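You operate a simulated robot arm through the tools that you are given. There is no shell and no other tool.

The job below is to be done with a simulated robot arm. You get a single attempt, and the scene is never put back.

JOB
Set up a creep test: span 200 mm, the POLE tube under 250 g.
Fine: slide locked, tube on the supports, arm down, weight left on the pan.

It is judged by the outcome, as a careful person would: the job done as asked, and still so three seconds after it is handed in. It fails if anything else is knocked over, pushed out of place, dropped, spilled or broken.

ROBOT AND FRAMES
A 6-joint arm with a fingered hand, fixed in place. Base frame: the origin is on the floor under the middle of its stand, x ahead of it, y to its left, z up; the work surface is at about z = 850. Readings come in mm, rad, newtons and seconds.
With the tool pointing down near the work surface it reaches from about 520 to 780 mm from the base axis. Its first joint turns from -2.897 to 2.897 rad. Payload 4 kg.
Tool frame: the origin (TCP) lies between the finger pads and is the grasp point; the fingertips stand 20 mm ahead of it; z points along the fingers, y is the line along which they close. The gripper opens to 140 mm; its body begins 54 mm behind the TCP. The gripper is a hand of 3 fingers: y runs from the thumb to the fingers, the wrist lies at [0, 0, -215] in the tool frame.
Orientation is told as [roll, pitch, yaw] about the base's x, y, z axes, in that order, counted from this pose: with the fingers straight down and closing along the base's y, the tool's x points along the base's -x, its y along +y and its z along -z.

CONTROLS
- The arm moves only by the tool play_rows. Its argument "motion" is a list of rows, each an object of numbers (a shift or turn left out is 0): "ax", "ay", "az": the turn, a rotation vector about the tool's x, y, z in rad; "x", "y", "z": the shift along the tool's x, y, z in m. In form: [{"ax": .., "ay": .., "az": .., "x": .., "y": .., "z": ..}, ...]. A call has 1 to 20 rows; each row shifts and turns the commanded pose from where the row before left it, along the tool's axes as they then stand. Each row takes 0.2 s and may step no farther than 50 mm and 0.15 rad from the row before; otherwise, the whole call is refused. Where a pose cannot be reached the arm comes as near as it can. A force on the tool above 50 N (or 10 N above the force at the start of the call, whichever is more), or a blocked arm, ends the call early, and 0.2 s more pass. In this call time passes only in rows, and 0.2 s behind the last. It gives the time, the measured TCP pose, the force on the tool (base axes), the opening and the grip force at its end, in the units of the frame above (readings bear some noise), with the torque about the TCP (base axes, N m) and any sound that the robot's microphone picked up.
- Cameras (640 x 400 px; columns grow to the right, rows downward): "scene" is fixed at [218.7, 496.6, 1579.7]; the picture's right is [-0.86, -0.52, 0.00], its down [-0.27, 0.45, -0.85] and it looks along [0.44, -0.73, -0.53] (base axes); focal length 258 px, centre (320, 200). "wrist" rides on the gripper at [74, -43, -79] in the tool frame; the picture's right is [0.50, 0.87, 0.00], its down [-0.59, 0.34, -0.73] and it looks along [-0.64, 0.37, 0.68] (tool axes); focal length 275 px, centre (320, 200). There is no depth. A picture from a camera that has moved, and an enlarged one, comes with that camera's place and axes in the base frame and with its lens.
- grab_frame(camera): a new picture of that camera. No time passes.
- lift_body(by): moves the trunk up (or, below 0, down) by that many mm; the arm rides with it, the base frame stays. It gives what a move gives, with no picture.
- move_fingers(finger1, finger2, thumb_bend): sets how far each is bent, from 0 (flat) to 1 (curled in); at 0.3 the hand is open as for a grip, at 0.7 the pads meet at the TCP. One left out holds its place. A second passes; each finger stops where it meets its share of the squeeze, and holds until it gets a number again. It is the only way to open and close the hand. It gives what a move gives, with no picture; readings hold the bend of each and the force on the fingers (four entries, about 0 where the hand has none), thumb and palm.
- enlarge(camera, box): a new picture of the part [left, top, right, bottom] of that camera's present view, enlarged. No time passes.
- finish_job(): hands the job in; it is judged then, once.

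Places have to be worked out from the pictures, the camera data and where the tool is seen. Open the gripper and draw the arm clear of the work before you hand the job in, unless the task says otherwise.

The tools are called after ">>>" as name(argument=value, ...) on one line, values as JSON. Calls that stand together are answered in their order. play_rows: Moves the arm, as the interface text tells. Its arguments: {"type":"object","properties":{"motion":{"type":"array"}},"required":["motion"]} The other tools are called the same way: lift_body (by) moves the trunk up or down; move_fingers (finger1, finger2, thumb_bend) moves the fingers one by one; grab_frame (camera) takes a picture; enlarge (camera, box) takes an enlarged picture of a part of a camera's view; finish_job () hands the job in.

At the start:

```text
clock: 0.0
eef_pos: [421.7, -24.8, 1448.1]
ee_rot: [0.0, 0.001, -0.001]
force: [0.4, -0.8, 0.0]
torque: [0.01, 0.0, 0.03]
gripper_width: 140.0
grasp_force: 0.1
shape: jaw
bend: [0.3, 0.3, 0.3]
finger forces: [0.0, 0.0, 0.1, 0.0, 0.0, 0.0]
trunk travel left (down, up): [-250.0, 340.0]
```

scene: 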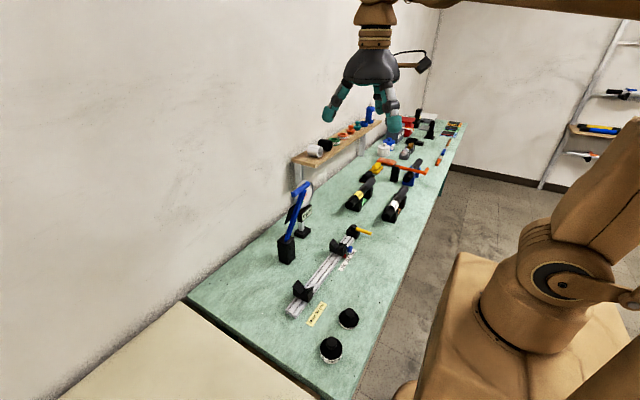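
wrist: 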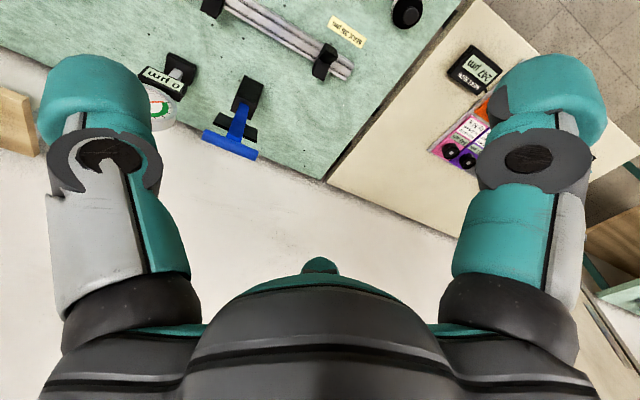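

The scene shows a bench with a rail and slide, a blue arm, two dark weights and various other items. I'll enlarge several regions to understand what's there.

>>> enlarge(camera="scene", box=[260, 170, 400, 260])

>>> enlarge(camera="scene", box=[260, 220, 400, 380])

>>> enlarge(camera="scene", box=[280, 90, 480, 220])

>>> enlarge(camera="wrist", box=[130, 0, 530, 200])

>>> enlarge(camera="scene", box=[540, 40, 640, 200])

```text
4.44 times, centred on (330, 215) of scene
camera zoom: at [218.7, 496.6, 1579.7], right [-0.86, -0.52, 0.0], down [-0.27, 0.45, -0.85], along [0.44, -0.73, -0.53], focal length 1146 px, centre (276, 133)
```

zoom: 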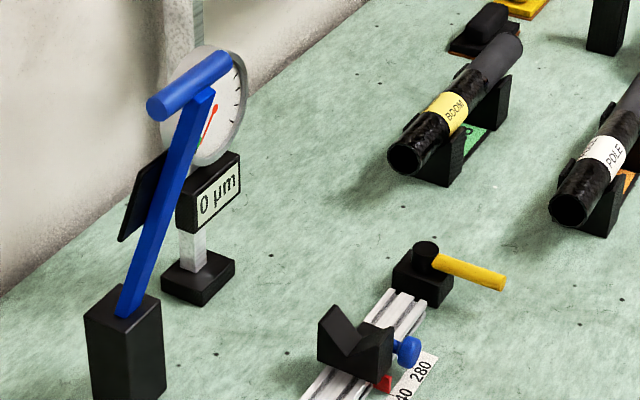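

```text
2.50 times, centred on (330, 300) of scene
camera zoom: at [218.7, 496.6, 1579.7], right [-0.86, -0.52, 0.0], down [-0.27, 0.45, -0.85], along [0.44, -0.73, -0.53], focal length 645 px, centre (295, -50)
```

zoom: 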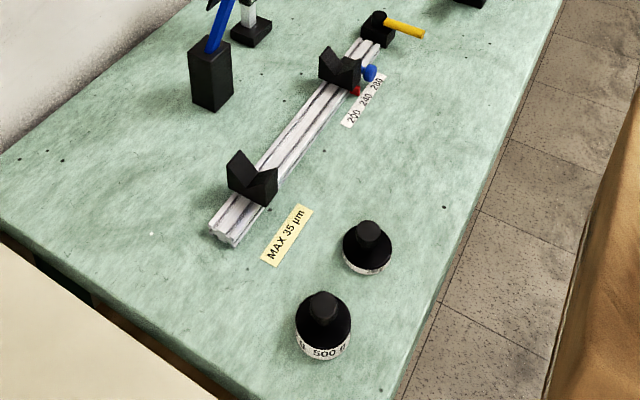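

```text
3.08 times, centred on (380, 155) of scene
camera zoom: at [218.7, 496.6, 1579.7], right [-0.86, -0.52, 0.0], down [-0.27, 0.45, -0.85], along [0.44, -0.73, -0.53], focal length 794 px, centre (135, 338)
```

zoom: 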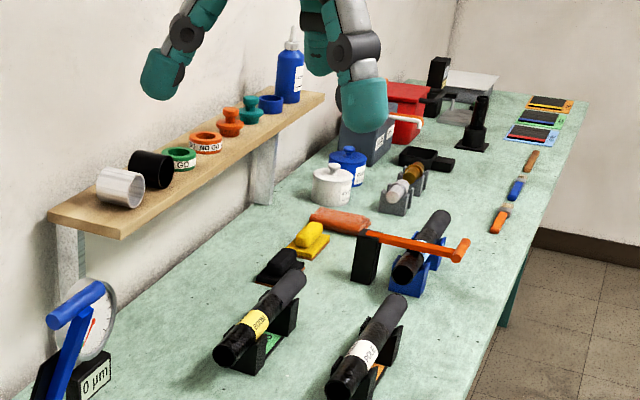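

```text
1.60 times, centred on (330, 100) of wrist
camera zoom: at [347.3, -69.4, 1526.8], right [-0.5, 0.87, 0.0], down [0.59, 0.34, 0.73], along [0.64, 0.37, -0.68], focal length 440 px, centre (304, 360)
```

zoom: 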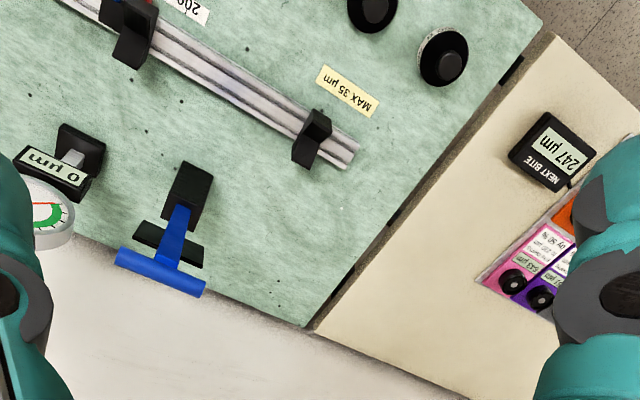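

```text
2.50 times, centred on (590, 120) of scene
camera zoom: at [218.7, 496.6, 1579.7], right [-0.86, -0.52, 0.0], down [-0.27, 0.45, -0.85], along [0.44, -0.73, -0.53], focal length 645 px, centre (-355, 400)
```

zoom: 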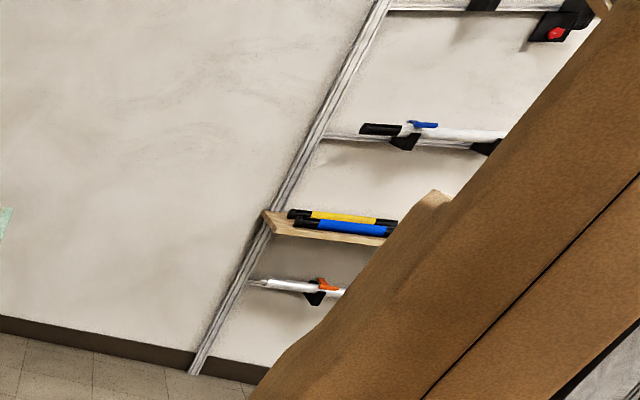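

The rail runs along y near x≈560, with a fixed V near y≈45, the slide near y≈-215 and the swinging blue arm behind it at x≈705. I'll zoom in further on the key parts before moving.

>>> enlarge(camera="scene", box=[310, 215, 390, 275])

>>> enlarge(camera="scene", box=[310, 300, 370, 370])

>>> enlarge(camera="scene", box=[260, 170, 330, 270])

>>> enlarge(camera="scene", box=[370, 140, 450, 230])

>>> enlarge(camera="wrist", box=[130, 40, 280, 170])

>>> enlarge(camera="wrist", box=[340, 0, 440, 60])

```text
6.67 times, centred on (350, 245) of scene
camera zoom: at [218.7, 496.6, 1579.7], right [-0.86, -0.52, 0.0], down [-0.27, 0.45, -0.85], along [0.44, -0.73, -0.53], focal length 1720 px, centre (120, -100)
```

zoom: 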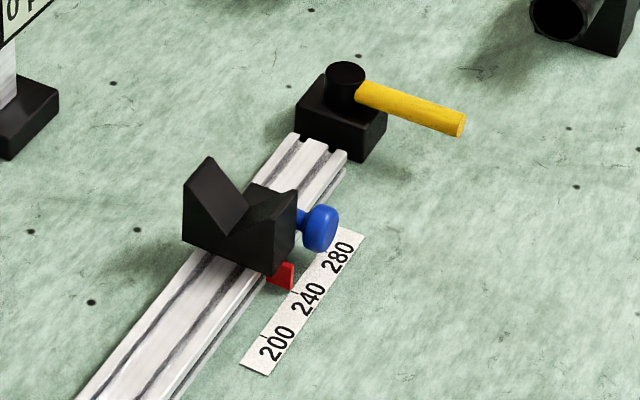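

```text
5.71 times, centred on (340, 335) of scene
camera zoom: at [218.7, 496.6, 1579.7], right [-0.86, -0.52, 0.0], down [-0.27, 0.45, -0.85], along [0.44, -0.73, -0.53], focal length 1474 px, centre (206, -571)
```

zoom: 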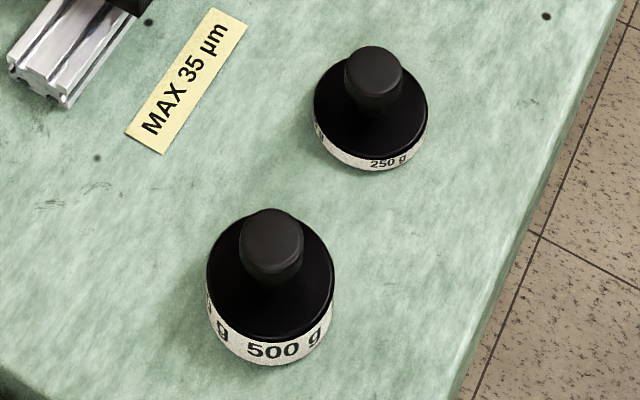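

```text
4.00 times, centred on (295, 220) of scene
camera zoom: at [218.7, 496.6, 1579.7], right [-0.86, -0.52, 0.0], down [-0.27, 0.45, -0.85], along [0.44, -0.73, -0.53], focal length 1032 px, centre (420, 120)
```

zoom: 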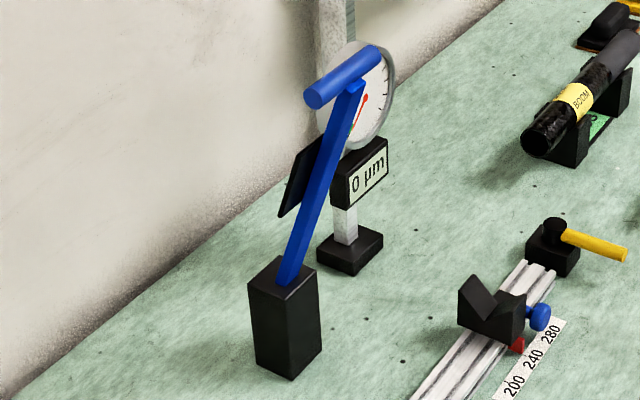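

```text
4.44 times, centred on (410, 185) of scene
camera zoom: at [218.7, 496.6, 1579.7], right [-0.86, -0.52, 0.0], down [-0.27, 0.45, -0.85], along [0.44, -0.73, -0.53], focal length 1146 px, centre (-80, 267)
```

zoom: 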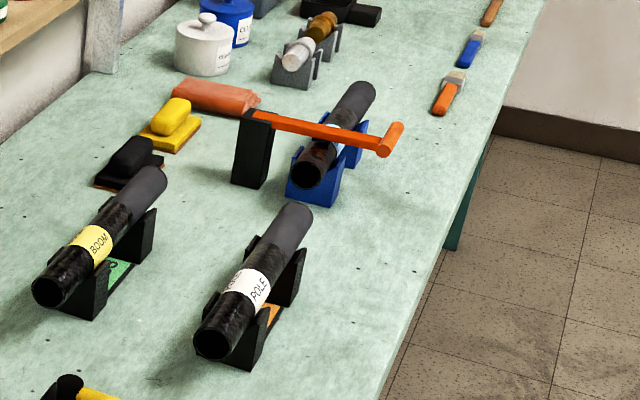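

```text
3.08 times, centred on (205, 105) of wrist
camera zoom: at [347.3, -69.4, 1526.8], right [-0.5, 0.87, 0.0], down [0.59, 0.34, 0.73], along [0.64, 0.37, -0.68], focal length 847 px, centre (674, 492)
```

zoom: 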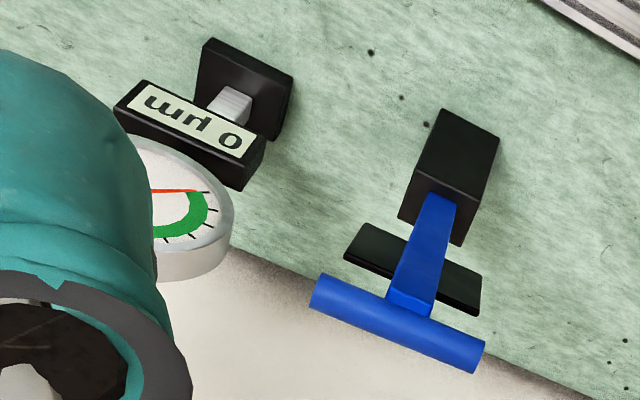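

```text
6.40 times, centred on (390, 30) of wrist
camera zoom: at [347.3, -69.4, 1526.8], right [-0.5, 0.87, 0.0], down [0.59, 0.34, 0.73], along [0.64, 0.37, -0.68], focal length 1762 px, centre (-128, 1288)
```

zoom: 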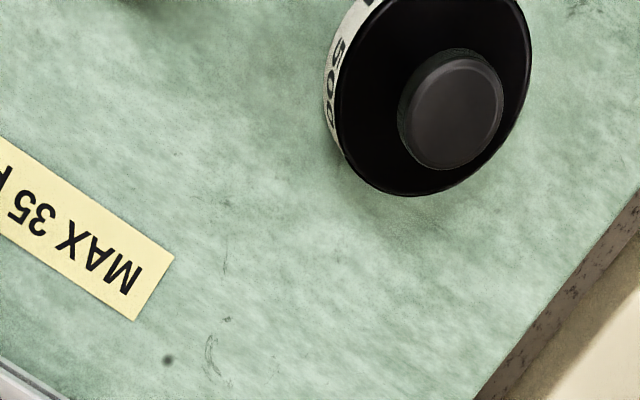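

The moving V slide carries a red pointer (now near 260) and a blue knob, there is a yellow lever at the rail's end, and the 250 g weight is the smaller one nearer the rail's slide. I'll move the wrist camera over to look at the slide, scale and lever closely.

>>> play_rows(motion=[{"x": -0.0005, "y": -0.0275, "z": 0.0348}, {"x": -0.0005, "y": -0.0275, "z": 0.0348}, {"x": -0.0005, "y": -0.0275, "z": 0.0348}, {"x": -0.0005, "y": -0.0275, "z": 0.0348}, {"x": -0.0005, "y": -0.0275, "z": 0.0348}, {"x": -0.0005, "y": -0.0275, "z": 0.0348}, {"x": -0.0005, "y": -0.0275, "z": 0.0348}, {"x": -0.0005, "y": -0.0275, "z": 0.0348}, {"x": -0.0005, "y": -0.0275, "z": 0.0348}, {"x": -0.0005, "y": -0.0275, "z": 0.0348}])

>>> grab_frame(camera="wrist")

>>> grab_frame(camera="scene")

```text
clock: 2.2
eef_pos: [425.9, -302.1, 1098.9]
ee_rot: [0.0, 0.0, -0.001]
force: [0.3, -0.5, -0.4]
torque: [0.0, 0.04, -0.01]
gripper_width: 139.6
grasp_force: 0.1
shape: jaw
bend: [0.3, 0.3, 0.3]
finger forces: [0.0, 0.0, 0.1, 0.0, 0.1, 0.0]
trunk travel left (down, up): [-250.0, 340.0]
```

```text
taken
camera wrist: at [352.1, -346.3, 1178.2], right [-0.5, 0.87, 0.0], down [0.59, 0.34, 0.73], along [0.64, 0.37, -0.68], focal length 275 px, centre (320, 200)
```

wrist: 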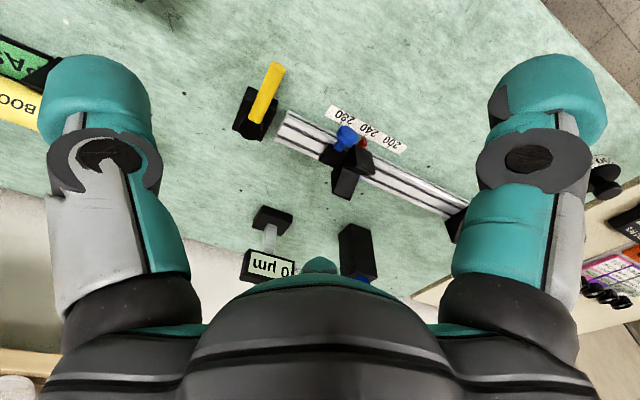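

```text
taken
```

scene: 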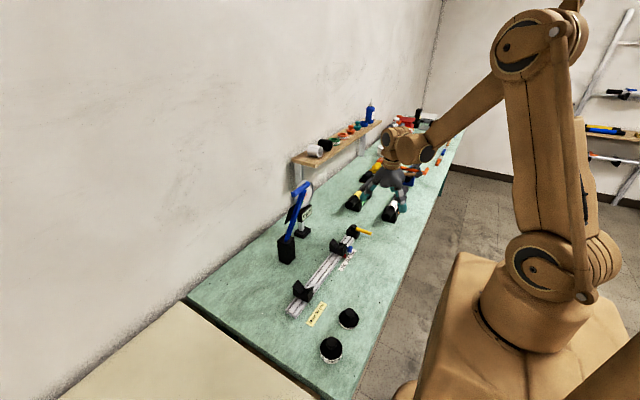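

The arm reached the viewpoint and the slide, scale and lever are in the wrist view. I'll enlarge these parts.

>>> enlarge(camera="wrist", box=[290, 80, 430, 220])

>>> enlarge(camera="wrist", box=[210, 50, 320, 150])

>>> enlarge(camera="wrist", box=[230, 190, 460, 300])

```text
2.86 times, centred on (360, 150) of wrist
camera zoom: at [352.1, -346.3, 1178.2], right [-0.5, 0.87, 0.0], down [0.59, 0.34, 0.73], along [0.64, 0.37, -0.68], focal length 786 px, centre (206, 343)
```

zoom: 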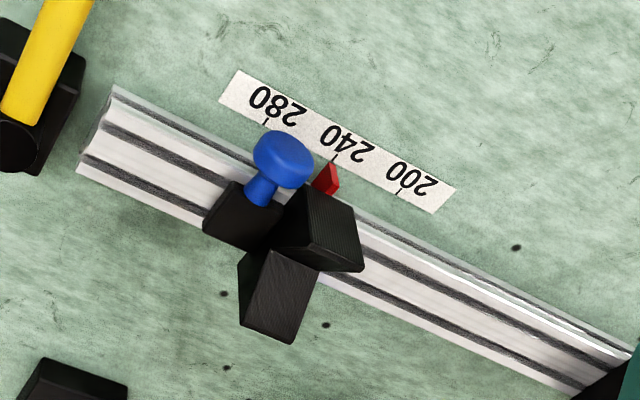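

```text
4.00 times, centred on (265, 100) of wrist
camera zoom: at [352.1, -346.3, 1178.2], right [-0.5, 0.87, 0.0], down [0.59, 0.34, 0.73], along [0.64, 0.37, -0.68], focal length 1101 px, centre (540, 600)
```

zoom: 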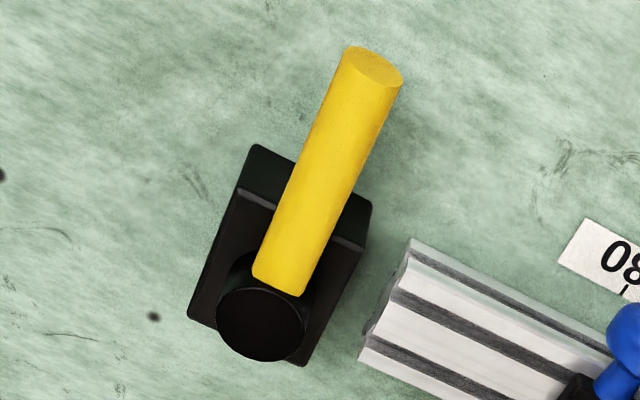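

```text
2.78 times, centred on (345, 245) of wrist
camera zoom: at [352.1, -346.3, 1178.2], right [-0.5, 0.87, 0.0], down [0.59, 0.34, 0.73], along [0.64, 0.37, -0.68], focal length 766 px, centre (250, 75)
```

zoom: 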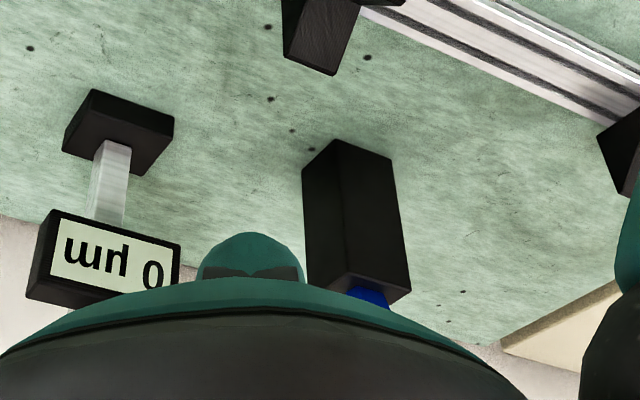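

The pointer is near 243 and the 200 tick is at about y=-139. I'll bring the camera closer to the slide, staying above everything, to measure it and the lever better.

>>> play_rows(motion=[{"x": -0.008, "y": 0.012, "z": 0.022}, {"x": -0.008, "y": 0.012, "z": 0.022}, {"x": -0.008, "y": 0.012, "z": 0.022}, {"x": -0.008, "y": 0.012, "z": 0.022}, {"x": -0.008, "y": 0.012, "z": 0.022}])

>>> grab_frame(camera="wrist")

>>> enlarge(camera="wrist", box=[240, 60, 440, 260])

>>> grab_frame(camera="scene")

```text
clock: 3.4
eef_pos: [468.1, -241.4, 988.2]
ee_rot: [0.001, -0.001, 0.001]
force: [0.2, -0.7, 0.3]
torque: [-0.04, 0.04, 0.02]
gripper_width: 139.7
grasp_force: 0.1
shape: jaw
bend: [0.3, 0.3, 0.3]
finger forces: [0.0, 0.0, 0.1, 0.1, 0.0, 0.0]
trunk travel left (down, up): [-250.0, 340.0]
```

```text
taken
camera wrist: at [393.1, -284.9, 1067.7], right [-0.5, 0.87, 0.0], down [0.59, 0.34, 0.73], along [0.64, 0.37, -0.68], focal length 275 px, centre (320, 200)
```

wrist: 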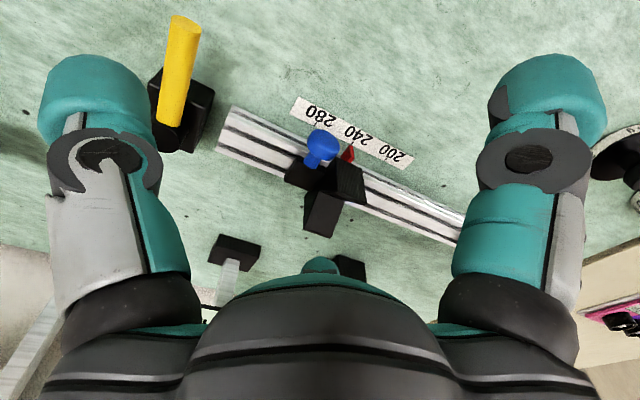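

```text
2.00 times, centred on (340, 160) of wrist
camera zoom: at [393.1, -284.9, 1067.7], right [-0.5, 0.87, 0.0], down [0.59, 0.34, 0.73], along [0.64, 0.37, -0.68], focal length 551 px, centre (280, 280)
```

zoom: 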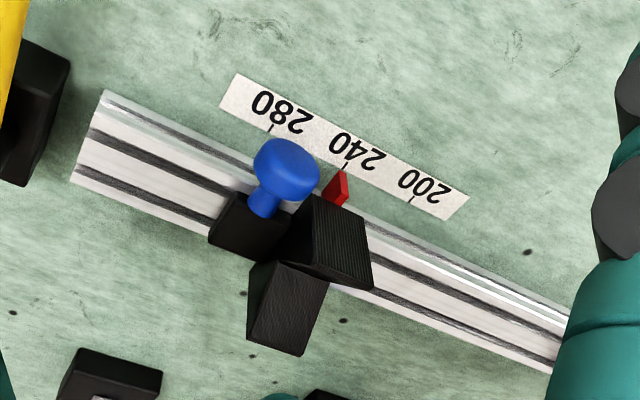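

```text
taken
```

scene: 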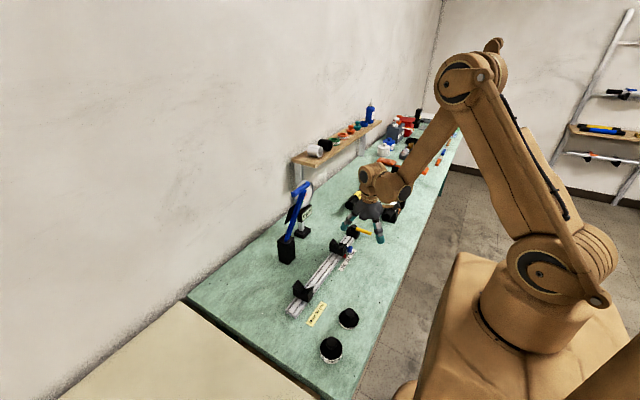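

The lever hub is near (546,-322,905) and points straight toward the robot, and the blue knob head is near (510,-215,880). I'll zoom tightly on the slide from both cameras to get its corner positions.

>>> enlarge(camera="wrist", box=[270, 110, 390, 250])

>>> enlarge(camera="scene", box=[325, 230, 365, 265])

>>> enlarge(camera="scene", box=[280, 270, 330, 320])

```text
2.86 times, centred on (330, 180) of wrist
camera zoom: at [393.1, -284.9, 1067.7], right [-0.5, 0.87, 0.0], down [0.59, 0.34, 0.73], along [0.64, 0.37, -0.68], focal length 786 px, centre (291, 257)
```

zoom: 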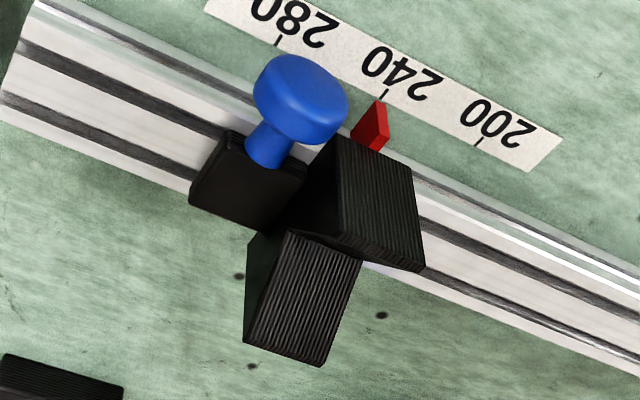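

```text
11.43 times, centred on (345, 248) of scene
camera zoom: at [218.7, 496.6, 1579.7], right [-0.86, -0.52, 0.0], down [-0.27, 0.45, -0.85], along [0.44, -0.73, -0.53], focal length 2948 px, centre (34, -343)
```

zoom: 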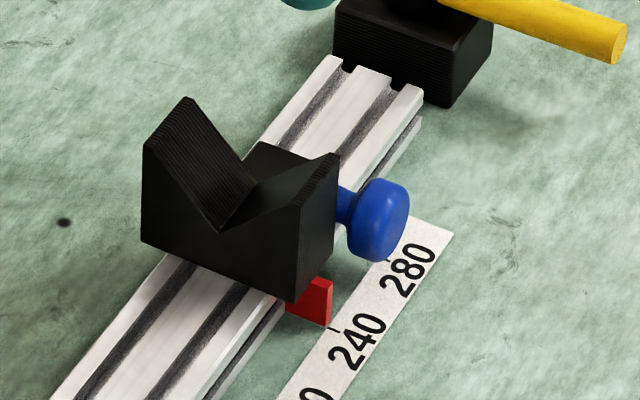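

```text
8.00 times, centred on (305, 295) of scene
camera zoom: at [218.7, 496.6, 1579.7], right [-0.86, -0.52, 0.0], down [-0.27, 0.45, -0.85], along [0.44, -0.73, -0.53], focal length 2064 px, centre (440, -560)
```

zoom: 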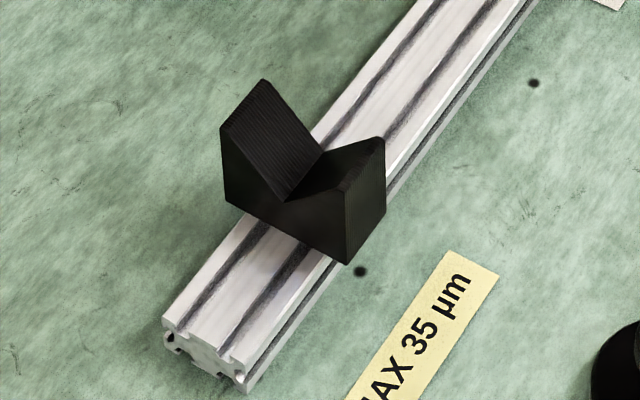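

The slide's V block spans y≈-197…-168 (centre -182.5), x≈518…576, top z≈920, and the pointer reads 240, so it must move +40 mm in y. I'll straddle the V along y with the open hand, offset to the near prong so the fingers don't slip into the notch.

>>> play_rows(motion=[{"x": -0.031, "y": 0.0295}, {"x": -0.031, "y": 0.0295}, {"z": 0.025}])

>>> grab_frame(camera="scene")

>>> enlarge(camera="scene", box=[300, 170, 420, 270])

>>> grab_frame(camera="wrist")

```text
clock: 4.2
eef_pos: [530.3, -182.2, 963.0]
ee_rot: [-0.002, -0.001, 0.0]
force: [0.7, 0.6, 0.2]
torque: [-0.01, -0.02, -0.03]
gripper_width: 140.1
grasp_force: 0.1
shape: jaw
bend: [0.3, 0.3, 0.3]
finger forces: [0.0, 0.0, 0.0, 0.1, 0.0, 0.0]
trunk travel left (down, up): [-250.0, 340.0]
```

```text
taken
```

scene: 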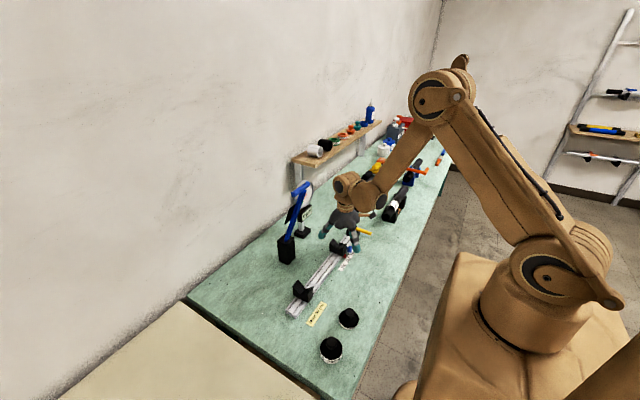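

```text
4.00 times, centred on (360, 220) of scene
camera zoom: at [218.7, 496.6, 1579.7], right [-0.86, -0.52, 0.0], down [-0.27, 0.45, -0.85], along [0.44, -0.73, -0.53], focal length 1032 px, centre (160, 120)
```

zoom: 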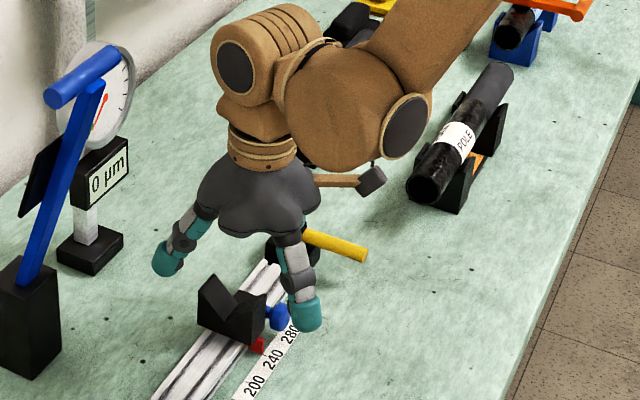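

```text
taken
camera wrist: at [455.5, -226.0, 1042.5], right [-0.5, 0.87, 0.0], down [0.59, 0.34, 0.73], along [0.64, 0.37, -0.68], focal length 275 px, centre (320, 200)
```

wrist: 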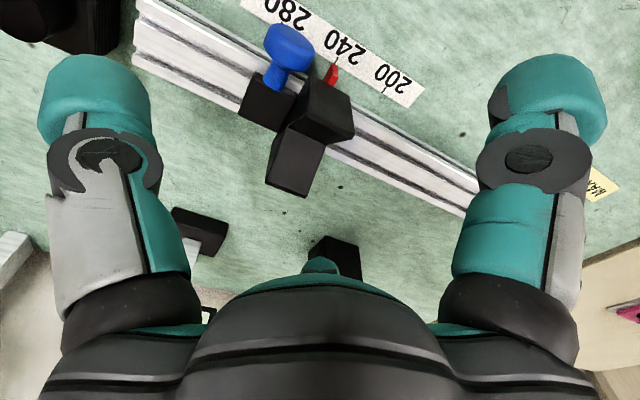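

The scene view shows the two fingers spread wide in x with the thumb opposite, so I need to learn how they converge. I'll close partway here in free air above the slide and look.

>>> move_fingers(finger1=0.58, finger2=0.58, thumb_bend=0.58)

>>> enlarge(camera="scene", box=[300, 170, 420, 270])

>>> grab_frame(camera="wrist")

```text
clock: 5.2
eef_pos: [529.3, -181.0, 964.1]
ee_rot: [0.001, -0.001, 0.002]
force: [-0.6, 1.0, 0.1]
torque: [-0.01, 0.02, 0.02]
gripper_width: 42.2
grasp_force: 0.1
shape: fingers
bend: [0.57, 0.57, 0.57]
finger forces: [0.0, 0.1, 0.0, 0.1, 0.0, 0.0]
trunk travel left (down, up): [-250.0, 340.0]
```

```text
4.00 times, centred on (360, 220) of scene
camera zoom: at [218.7, 496.6, 1579.7], right [-0.86, -0.52, 0.0], down [-0.27, 0.45, -0.85], along [0.44, -0.73, -0.53], focal length 1032 px, centre (160, 120)
```

zoom: 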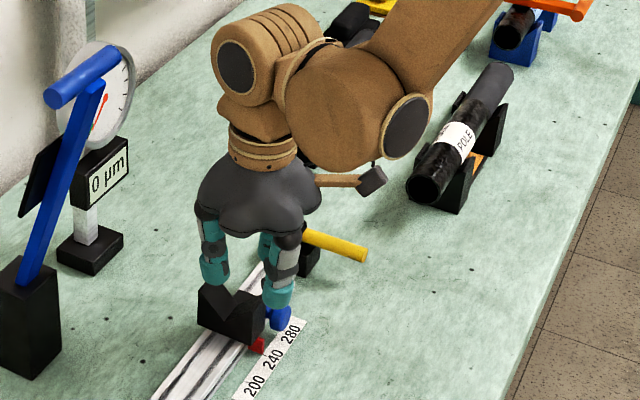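

```text
taken
camera wrist: at [454.9, -225.8, 1042.9], right [-0.5, 0.87, 0.0], down [0.59, 0.34, 0.73], along [0.64, 0.37, -0.68], focal length 275 px, centre (320, 200)
```

wrist: 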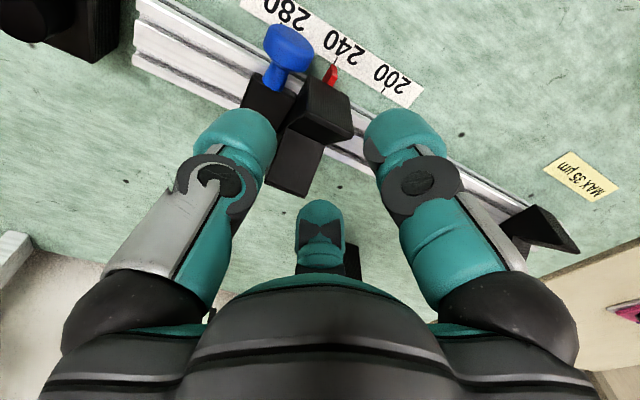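

This is a three-finger tripod hand: thumb at -y and two fingers at (±x,+y), all converging on the TCP. I'll open to 0.45, lower with the thumb behind the V's -y face at the near prong, then check the view before pushing.

>>> move_fingers(finger1=0.45, finger2=0.45, thumb_bend=0.45)

>>> play_rows(motion=[{"y": 0.013}, {"z": 0.016}, {"z": 0.016}, {"z": 0.014}])

>>> grab_frame(camera="wrist")

>>> enlarge(camera="scene", box=[300, 190, 400, 270])

```text
clock: 6.2
eef_pos: [529.3, -182.7, 964.5]
ee_rot: [-0.001, 0.0, 0.002]
force: [-0.4, -0.5, -0.3]
torque: [0.01, -0.01, -0.02]
gripper_width: 79.1
grasp_force: 0.1
shape: fingers
bend: [0.45, 0.45, 0.45]
finger forces: [0.0, 0.1, 0.0, 0.1, 0.0, 0.0]
trunk travel left (down, up): [-250.0, 340.0]
```

```text
clock: 7.2
eef_pos: [528.6, -168.2, 917.1]
ee_rot: [-0.001, -0.001, 0.001]
force: [0.1, 0.2, 0.3]
torque: [0.03, -0.05, 0.0]
gripper_width: 79.2
grasp_force: 0.1
shape: fingers
bend: [0.45, 0.45, 0.45]
finger forces: [0.1, 0.0, 0.0, 0.0, 0.1, 0.0]
trunk travel left (down, up): [-250.0, 340.0]
```

```text
taken
camera wrist: at [454.5, -212.8, 997.0], right [-0.5, 0.87, 0.0], down [0.59, 0.34, 0.73], along [0.64, 0.37, -0.68], focal length 275 px, centre (320, 200)
```

wrist: 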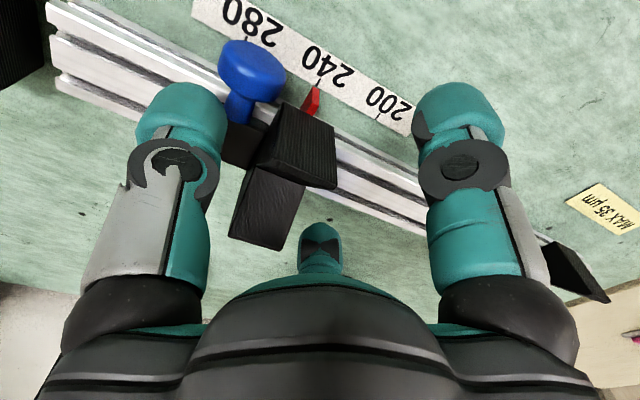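

```text
5.00 times, centred on (350, 230) of scene
camera zoom: at [218.7, 496.6, 1579.7], right [-0.86, -0.52, 0.0], down [-0.27, 0.45, -0.85], along [0.44, -0.73, -0.53], focal length 1290 px, centre (170, 50)
```

zoom: 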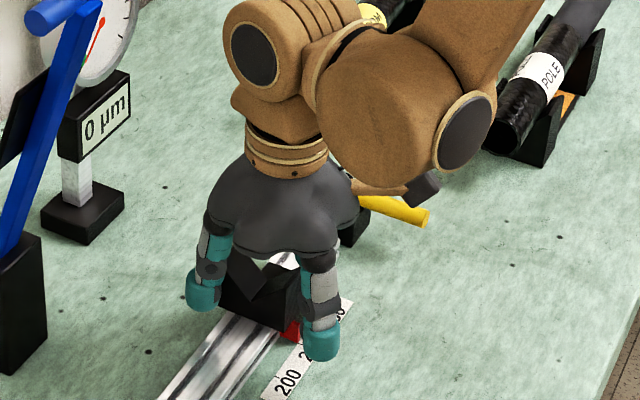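

The thumb is behind the V's -y face and the fingers are clear on the far side. I'll advance in small +y steps and watch the force for contact and whether the slide moves freely.

>>> play_rows(motion=[{"y": 0.005}, {"y": 0.005}, {"y": 0.004}, {"y": 0.004}])

>>> grab_frame(camera="wrist")

```text
clock: 8.2
eef_pos: [529.3, -150.7, 919.5]
ee_rot: [0.0, 0.0, 0.001]
force: [-0.9, -1.1, 0.2]
torque: [-0.04, 0.01, -0.01]
gripper_width: 79.9
grasp_force: 0.2
shape: fingers
bend: [0.45, 0.45, 0.45]
finger forces: [0.0, 0.0, 0.1, 0.0, 0.9, 0.1]
trunk travel left (down, up): [-250.0, 340.0]
```

```text
taken
camera wrist: at [454.6, -194.6, 997.6], right [-0.5, 0.87, 0.0], down [0.59, 0.34, 0.73], along [0.64, 0.37, -0.68], focal length 275 px, centre (320, 200)
```

wrist: 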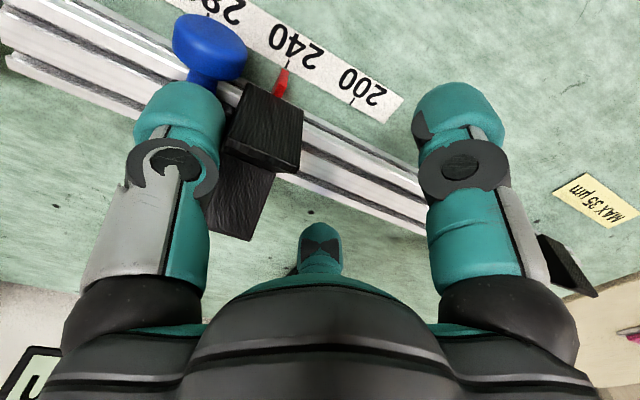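

The thumb reads 0.9 N, so contact is just made. I'll push another 10 mm and check that the pointer moves.

>>> play_rows(motion=[{"y": 0.0025}, {"y": 0.0025}, {"y": 0.0025}, {"y": 0.0025}])

>>> enlarge(camera="wrist", box=[140, 0, 420, 200])

>>> enlarge(camera="scene", box=[310, 220, 380, 280])

```text
clock: 9.2
eef_pos: [528.4, -141.8, 918.8]
ee_rot: [-0.001, 0.001, -0.001]
force: [0.2, -10.6, 1.5]
torque: [-0.13, 0.0, 0.06]
gripper_width: 86.7
grasp_force: 4.8
shape: fingers
bend: [0.45, 0.45, 0.42]
finger forces: [0.0, 0.1, 0.0, 0.0, 10.3, 0.0]
trunk travel left (down, up): [-250.0, 340.0]
```

```text
2.00 times, centred on (280, 100) of wrist
camera zoom: at [454.6, -185.8, 997.6], right [-0.5, 0.87, 0.0], down [0.59, 0.34, 0.73], along [0.64, 0.37, -0.68], focal length 551 px, centre (400, 400)
```

zoom: 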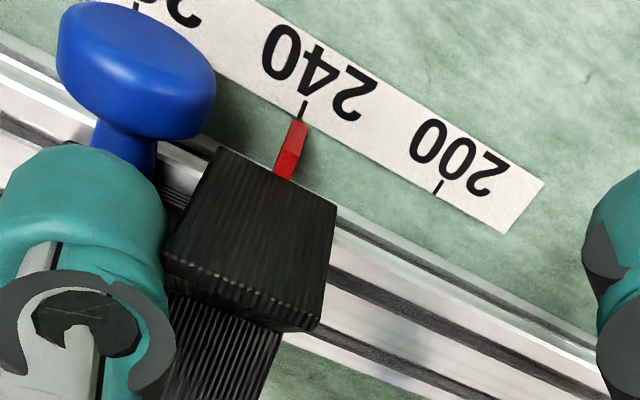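

```text
6.67 times, centred on (345, 250) of scene
camera zoom: at [218.7, 496.6, 1579.7], right [-0.86, -0.52, 0.0], down [-0.27, 0.45, -0.85], along [0.44, -0.73, -0.53], focal length 1720 px, centre (153, -133)
```

zoom: 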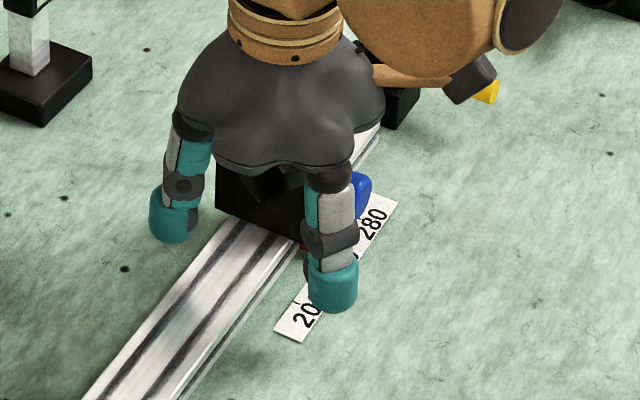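

The thumb pushed with 10 N and the pointer stayed at 240, so the slide is locked at present. I'll back off and lift clear, then look at the lever closely, since it most likely has to be released first.

>>> play_rows(motion=[{"y": -0.01}, {"y": -0.012}, {"z": -0.04}, {"z": -0.04}, {"x": 0.04}, {"x": 0.04, "y": -0.03}, {"y": -0.045}, {"y": -0.045}])

>>> grab_frame(camera="wrist")

>>> enlarge(camera="scene", box=[330, 215, 390, 265])

```text
clock: 11.0
eef_pos: [450.2, -283.5, 998.5]
ee_rot: [0.0, -0.002, -0.001]
force: [-0.1, -0.1, -0.1]
torque: [0.04, 0.01, -0.03]
gripper_width: 79.9
grasp_force: 0.0
shape: fingers
bend: [0.45, 0.45, 0.45]
finger forces: [0.0, 0.0, 0.0, 0.0, 0.1, 0.0]
trunk travel left (down, up): [-250.0, 340.0]
```

```text
taken
camera wrist: at [375.0, -327.8, 1076.9], right [-0.5, 0.87, 0.0], down [0.59, 0.34, 0.73], along [0.64, 0.37, -0.68], focal length 275 px, centre (320, 200)
```

wrist: 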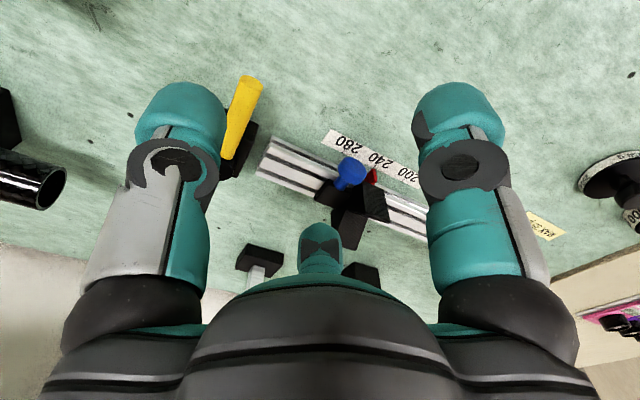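

```text
8.00 times, centred on (360, 240) of scene
camera zoom: at [218.7, 496.6, 1579.7], right [-0.86, -0.52, 0.0], down [-0.27, 0.45, -0.85], along [0.44, -0.73, -0.53], focal length 2064 px, centre (0, -120)
```

zoom: 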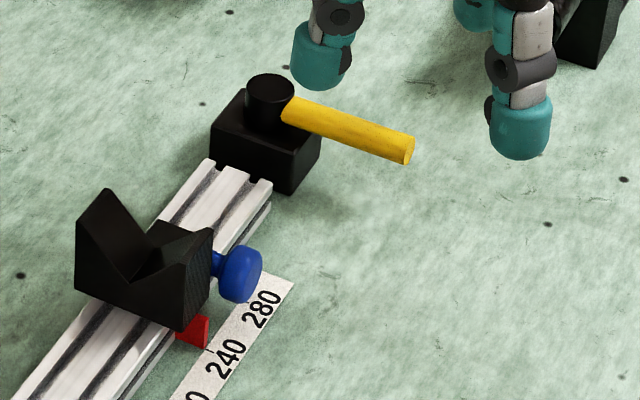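

The lever hub is at about (548,-328) with the lever pointing straight at -x to its tip at (468,-327,896). I'll straddle the lever near its tip (thumb on the -y side, fingers on +y) so I can test either direction gently.

>>> play_rows(motion=[{"x": -0.0125, "y": -0.0225}, {"x": -0.0125, "y": -0.0225}, {"z": 0.035}, {"z": 0.035}, {"z": 0.028}])

>>> grab_frame(camera="wrist")

>>> enlarge(camera="scene", box=[320, 200, 400, 265])

```text
clock: 12.2
eef_pos: [472.4, -326.1, 901.8]
ee_rot: [0.001, 0.0, 0.002]
force: [-0.9, 0.6, 4.8]
torque: [0.11, -0.23, 0.1]
gripper_width: 79.4
grasp_force: 1.9
shape: fingers
bend: [0.45, 0.45, 0.45]
finger forces: [0.1, 4.0, 0.0, 0.1, 0.1, 0.1]
trunk travel left (down, up): [-250.0, 340.0]
```

```text
taken
camera wrist: at [398.9, -370.4, 980.5], right [-0.5, 0.87, 0.0], down [0.59, 0.34, 0.73], along [0.64, 0.37, -0.68], focal length 275 px, centre (320, 200)
```

wrist: 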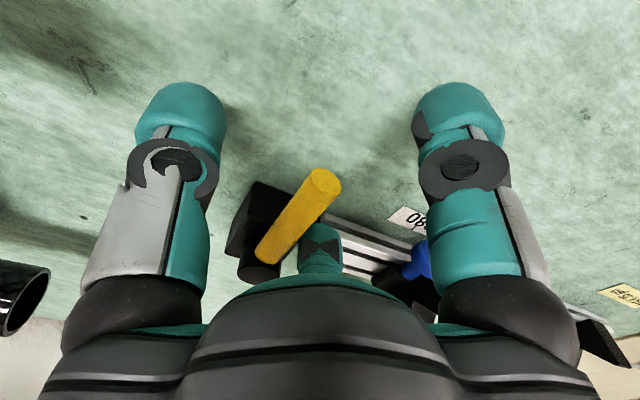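

```text
6.15 times, centred on (360, 232) of scene
camera zoom: at [218.7, 496.6, 1579.7], right [-0.86, -0.52, 0.0], down [-0.27, 0.45, -0.85], along [0.44, -0.73, -0.53], focal length 1587 px, centre (74, 0)
```

zoom: 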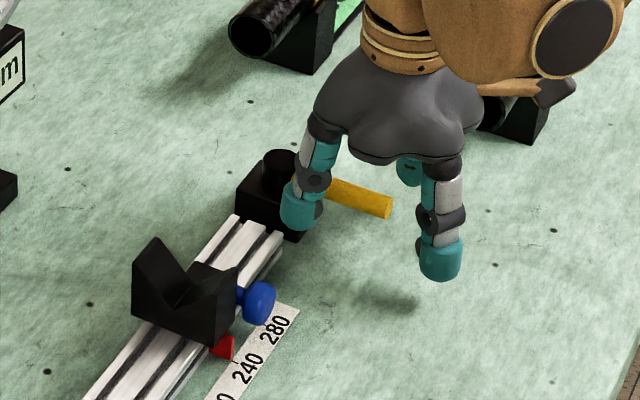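

Finger 2 reads 4 N upward, so its tip is touching the lever block. I'll raise 8 mm and move 10 mm toward the robot.

>>> play_rows(motion=[{"z": -0.008}, {"x": 0.01}])

>>> grab_frame(camera="wrist")

```text
clock: 12.8
eef_pos: [464.2, -327.3, 909.2]
ee_rot: [0.001, 0.0, -0.001]
force: [0.4, 0.6, 0.5]
torque: [0.0, 0.0, 0.0]
gripper_width: 79.6
grasp_force: 0.1
shape: fingers
bend: [0.45, 0.45, 0.45]
finger forces: [0.0, 0.0, 0.0, 0.0, 0.0, 0.0]
trunk travel left (down, up): [-250.0, 340.0]
```

```text
taken
camera wrist: at [389.6, -371.4, 987.4], right [-0.5, 0.87, 0.0], down [0.59, 0.34, 0.73], along [0.64, 0.37, -0.68], focal length 275 px, centre (320, 200)
```

wrist: 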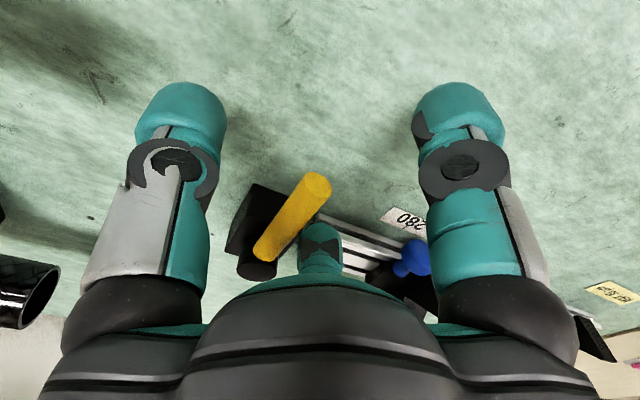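

Contact is clear now. I'll lower 5 mm and test pushing the lever toward -y with finger 2, in small steps.

>>> play_rows(motion=[{"z": 0.005}, {"y": -0.008}, {"y": -0.004}, {"y": -0.004}])

>>> grab_frame(camera="wrist")

```text
clock: 13.8
eef_pos: [464.4, -342.9, 903.7]
ee_rot: [0.0, 0.0, 0.001]
force: [-0.6, 1.4, 0.2]
torque: [0.0, 0.02, 0.02]
gripper_width: 79.4
grasp_force: 0.5
shape: fingers
bend: [0.45, 0.45, 0.45]
finger forces: [0.0, 0.8, 0.0, 0.1, 0.1, 0.0]
trunk travel left (down, up): [-250.0, 340.0]
```

```text
taken
camera wrist: at [389.5, -387.5, 982.7], right [-0.5, 0.87, 0.0], down [0.59, 0.34, 0.73], along [0.64, 0.37, -0.68], focal length 275 px, centre (320, 200)
```

wrist: 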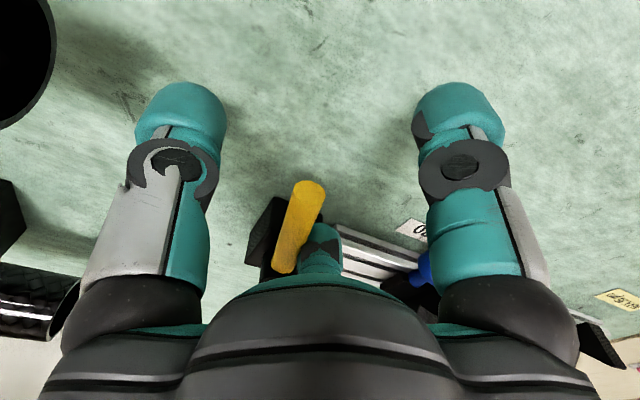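

Finger 2 now touches the lever at 0.8 N. I'll push another 8 mm and see whether the force climbs or the lever swings.

>>> play_rows(motion=[{"y": -0.003}, {"y": -0.003}, {"y": -0.002}])

>>> grab_frame(camera="wrist")

>>> enlarge(camera="scene", box=[320, 200, 400, 265])

```text
clock: 14.6
eef_pos: [464.1, -352.1, 903.3]
ee_rot: [0.002, 0.001, 0.0]
force: [0.1, 1.0, 0.2]
torque: [0.01, 0.02, 0.01]
gripper_width: 79.3
grasp_force: 0.1
shape: fingers
bend: [0.45, 0.45, 0.45]
finger forces: [0.0, 0.7, 0.0, 0.0, 0.0, 0.0]
trunk travel left (down, up): [-250.0, 340.0]
```

```text
taken
camera wrist: at [389.6, -395.5, 982.7], right [-0.5, 0.87, 0.0], down [0.59, 0.34, 0.73], along [0.64, 0.37, -0.68], focal length 275 px, centre (320, 200)
```

wrist: 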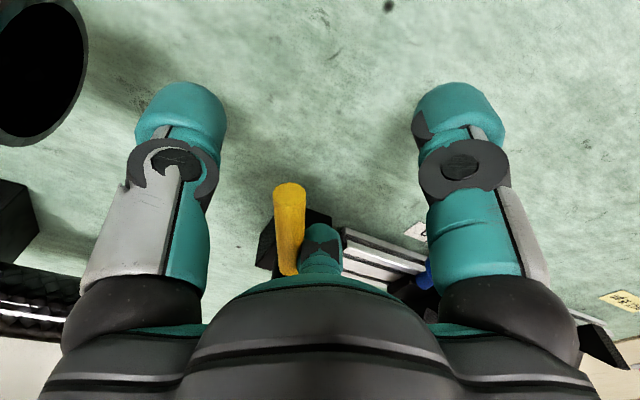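

```text
6.15 times, centred on (360, 232) of scene
camera zoom: at [218.7, 496.6, 1579.7], right [-0.86, -0.52, 0.0], down [-0.27, 0.45, -0.85], along [0.44, -0.73, -0.53], focal length 1587 px, centre (74, 0)
```

zoom: 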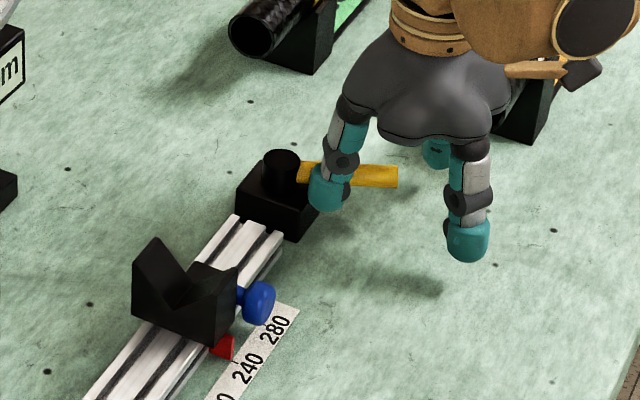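

The lever swings freely toward -y (now about 25° round, under 1 N). I'll follow its arc with finger 2, watching force, keeping the thumb clear of the POLE tube's end.

>>> play_rows(motion=[{"y": -0.008}, {"y": -0.008}, {"x": -0.0025, "y": -0.008}, {"x": -0.003, "y": -0.008}])

>>> grab_frame(camera="wrist")

>>> enlarge(camera="scene", box=[330, 180, 430, 265])

```text
clock: 15.6
eef_pos: [470.3, -383.4, 903.3]
ee_rot: [-0.001, 0.0, 0.0]
force: [0.1, 1.4, 0.1]
torque: [0.05, 0.02, 0.03]
gripper_width: 78.9
grasp_force: 0.2
shape: fingers
bend: [0.45, 0.45, 0.45]
finger forces: [0.1, 0.4, 0.1, 0.0, 0.7, 0.0]
trunk travel left (down, up): [-250.0, 340.0]
```

```text
taken
camera wrist: at [395.1, -428.1, 982.6], right [-0.5, 0.87, 0.0], down [0.59, 0.34, 0.73], along [0.64, 0.37, -0.68], focal length 275 px, centre (320, 200)
```

wrist: 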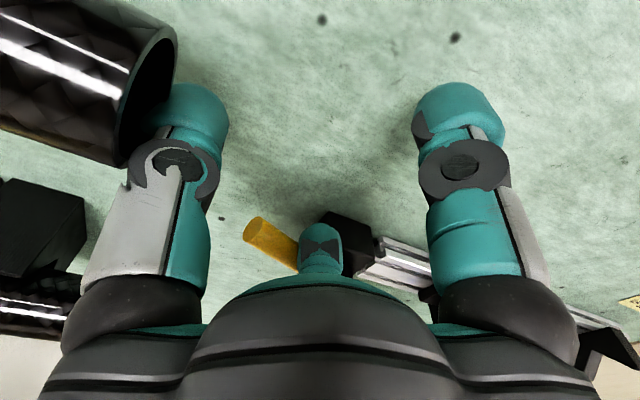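

```text
4.71 times, centred on (380, 222) of scene
camera zoom: at [218.7, 496.6, 1579.7], right [-0.86, -0.52, 0.0], down [-0.27, 0.45, -0.85], along [0.44, -0.73, -0.53], focal length 1214 px, centre (38, 94)
```

zoom: 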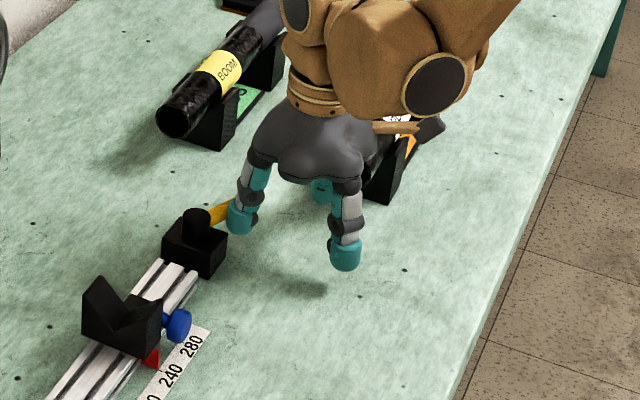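

The thumb shows 0.7 N, and the POLE tube's end is nearer than I thought (about y=-452), so I'll back away from it now. Then I'll lift, close the fingers into a compact fist, and finish the lever from its -x side.

>>> play_rows(motion=[{"y": 0.006}, {"y": 0.006}, {"x": 0.01, "z": -0.03}, {"z": -0.03}])

>>> move_fingers(finger1=0.68, finger2=0.68, thumb_bend=0.68)

>>> grab_frame(camera="wrist")

>>> enlarge(camera="scene", box=[330, 180, 430, 265])

```text
clock: 16.6
eef_pos: [458.6, -371.3, 964.8]
ee_rot: [0.0, 0.001, 0.002]
force: [-0.7, 0.9, 0.7]
torque: [0.04, 0.01, -0.01]
gripper_width: 79.0
grasp_force: 0.1
shape: fingers
bend: [0.45, 0.45, 0.45]
finger forces: [0.0, 0.0, 0.0, 0.0, 0.1, 0.1]
trunk travel left (down, up): [-250.0, 340.0]
```

```text
clock: 17.6
eef_pos: [459.0, -371.2, 964.0]
ee_rot: [0.0, 0.0, 0.002]
force: [-0.1, 1.1, -0.9]
torque: [0.01, -0.02, -0.01]
gripper_width: 7.8
grasp_force: 0.1
shape: fingers
bend: [0.68, 0.68, 0.68]
finger forces: [0.0, 0.0, 0.0, 0.1, 0.0, 0.0]
trunk travel left (down, up): [-250.0, 340.0]
```

```text
taken
camera wrist: at [384.9, -415.5, 1042.8], right [-0.5, 0.87, 0.0], down [0.59, 0.34, 0.73], along [0.64, 0.37, -0.68], focal length 275 px, centre (320, 200)
```

wrist: 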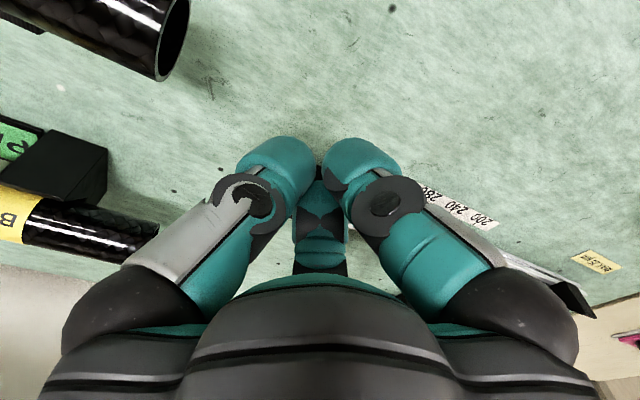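

```text
4.71 times, centred on (380, 222) of scene
camera zoom: at [218.7, 496.6, 1579.7], right [-0.86, -0.52, 0.0], down [-0.27, 0.45, -0.85], along [0.44, -0.73, -0.53], focal length 1214 px, centre (38, 94)
```

zoom: 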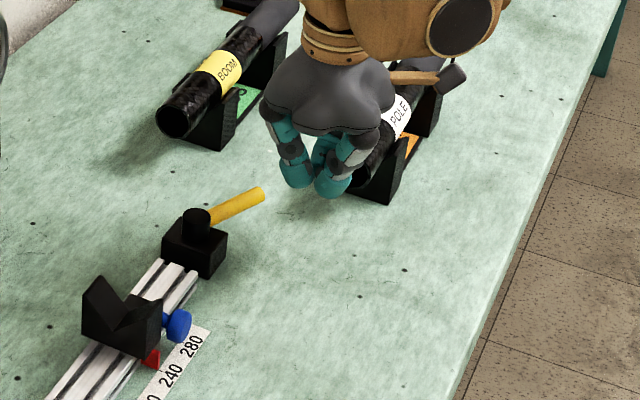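

The lever is now at about 66° and the hand is clear of the tube. I'll lower the closed fist beside the lever on its -x side.

>>> play_rows(motion=[{"x": -0.0125, "y": 0.0055}, {"x": -0.0125, "y": 0.0055}, {"z": 0.03}, {"z": 0.029}])

>>> play_rows(motion=[{"x": -0.004, "y": -0.003}, {"x": -0.004, "y": -0.003}, {"x": -0.004, "y": -0.003}, {"x": -0.004, "y": -0.003}, {"x": -0.004, "y": -0.003}])

>>> enlarge(camera="scene", box=[330, 180, 430, 265])

```text
clock: 18.6
eef_pos: [484.7, -361.1, 903.2]
ee_rot: [0.001, -0.001, 0.002]
force: [-0.7, -0.9, -0.5]
torque: [0.01, 0.01, -0.02]
gripper_width: 7.7
grasp_force: 0.2
shape: fingers
bend: [0.68, 0.68, 0.68]
finger forces: [0.0, 0.0, 0.0, 0.1, 0.0, 0.0]
trunk travel left (down, up): [-250.0, 340.0]
```

```text
clock: 19.8
eef_pos: [505.3, -374.5, 904.4]
ee_rot: [0.0, 0.0, 0.0]
force: [-0.7, 0.4, -0.6]
torque: [0.01, 0.02, 0.04]
gripper_width: 7.7
grasp_force: 0.3
shape: fingers
bend: [0.68, 0.68, 0.68]
finger forces: [0.1, 0.4, 0.0, 0.0, 0.0, 0.0]
trunk travel left (down, up): [-250.0, 340.0]
```

```text
4.71 times, centred on (380, 222) of scene
camera zoom: at [218.7, 496.6, 1579.7], right [-0.86, -0.52, 0.0], down [-0.27, 0.45, -0.85], along [0.44, -0.73, -0.53], focal length 1214 px, centre (38, 94)
```

zoom: 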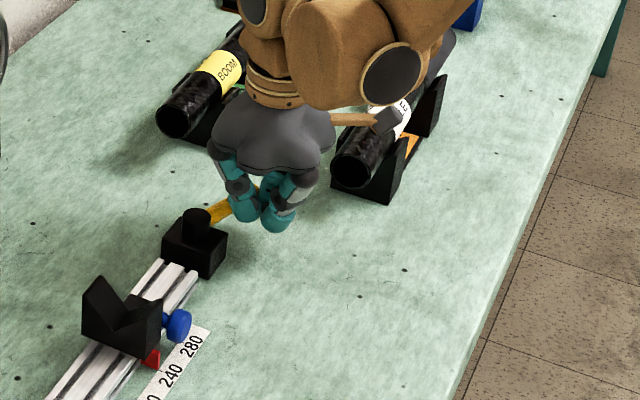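

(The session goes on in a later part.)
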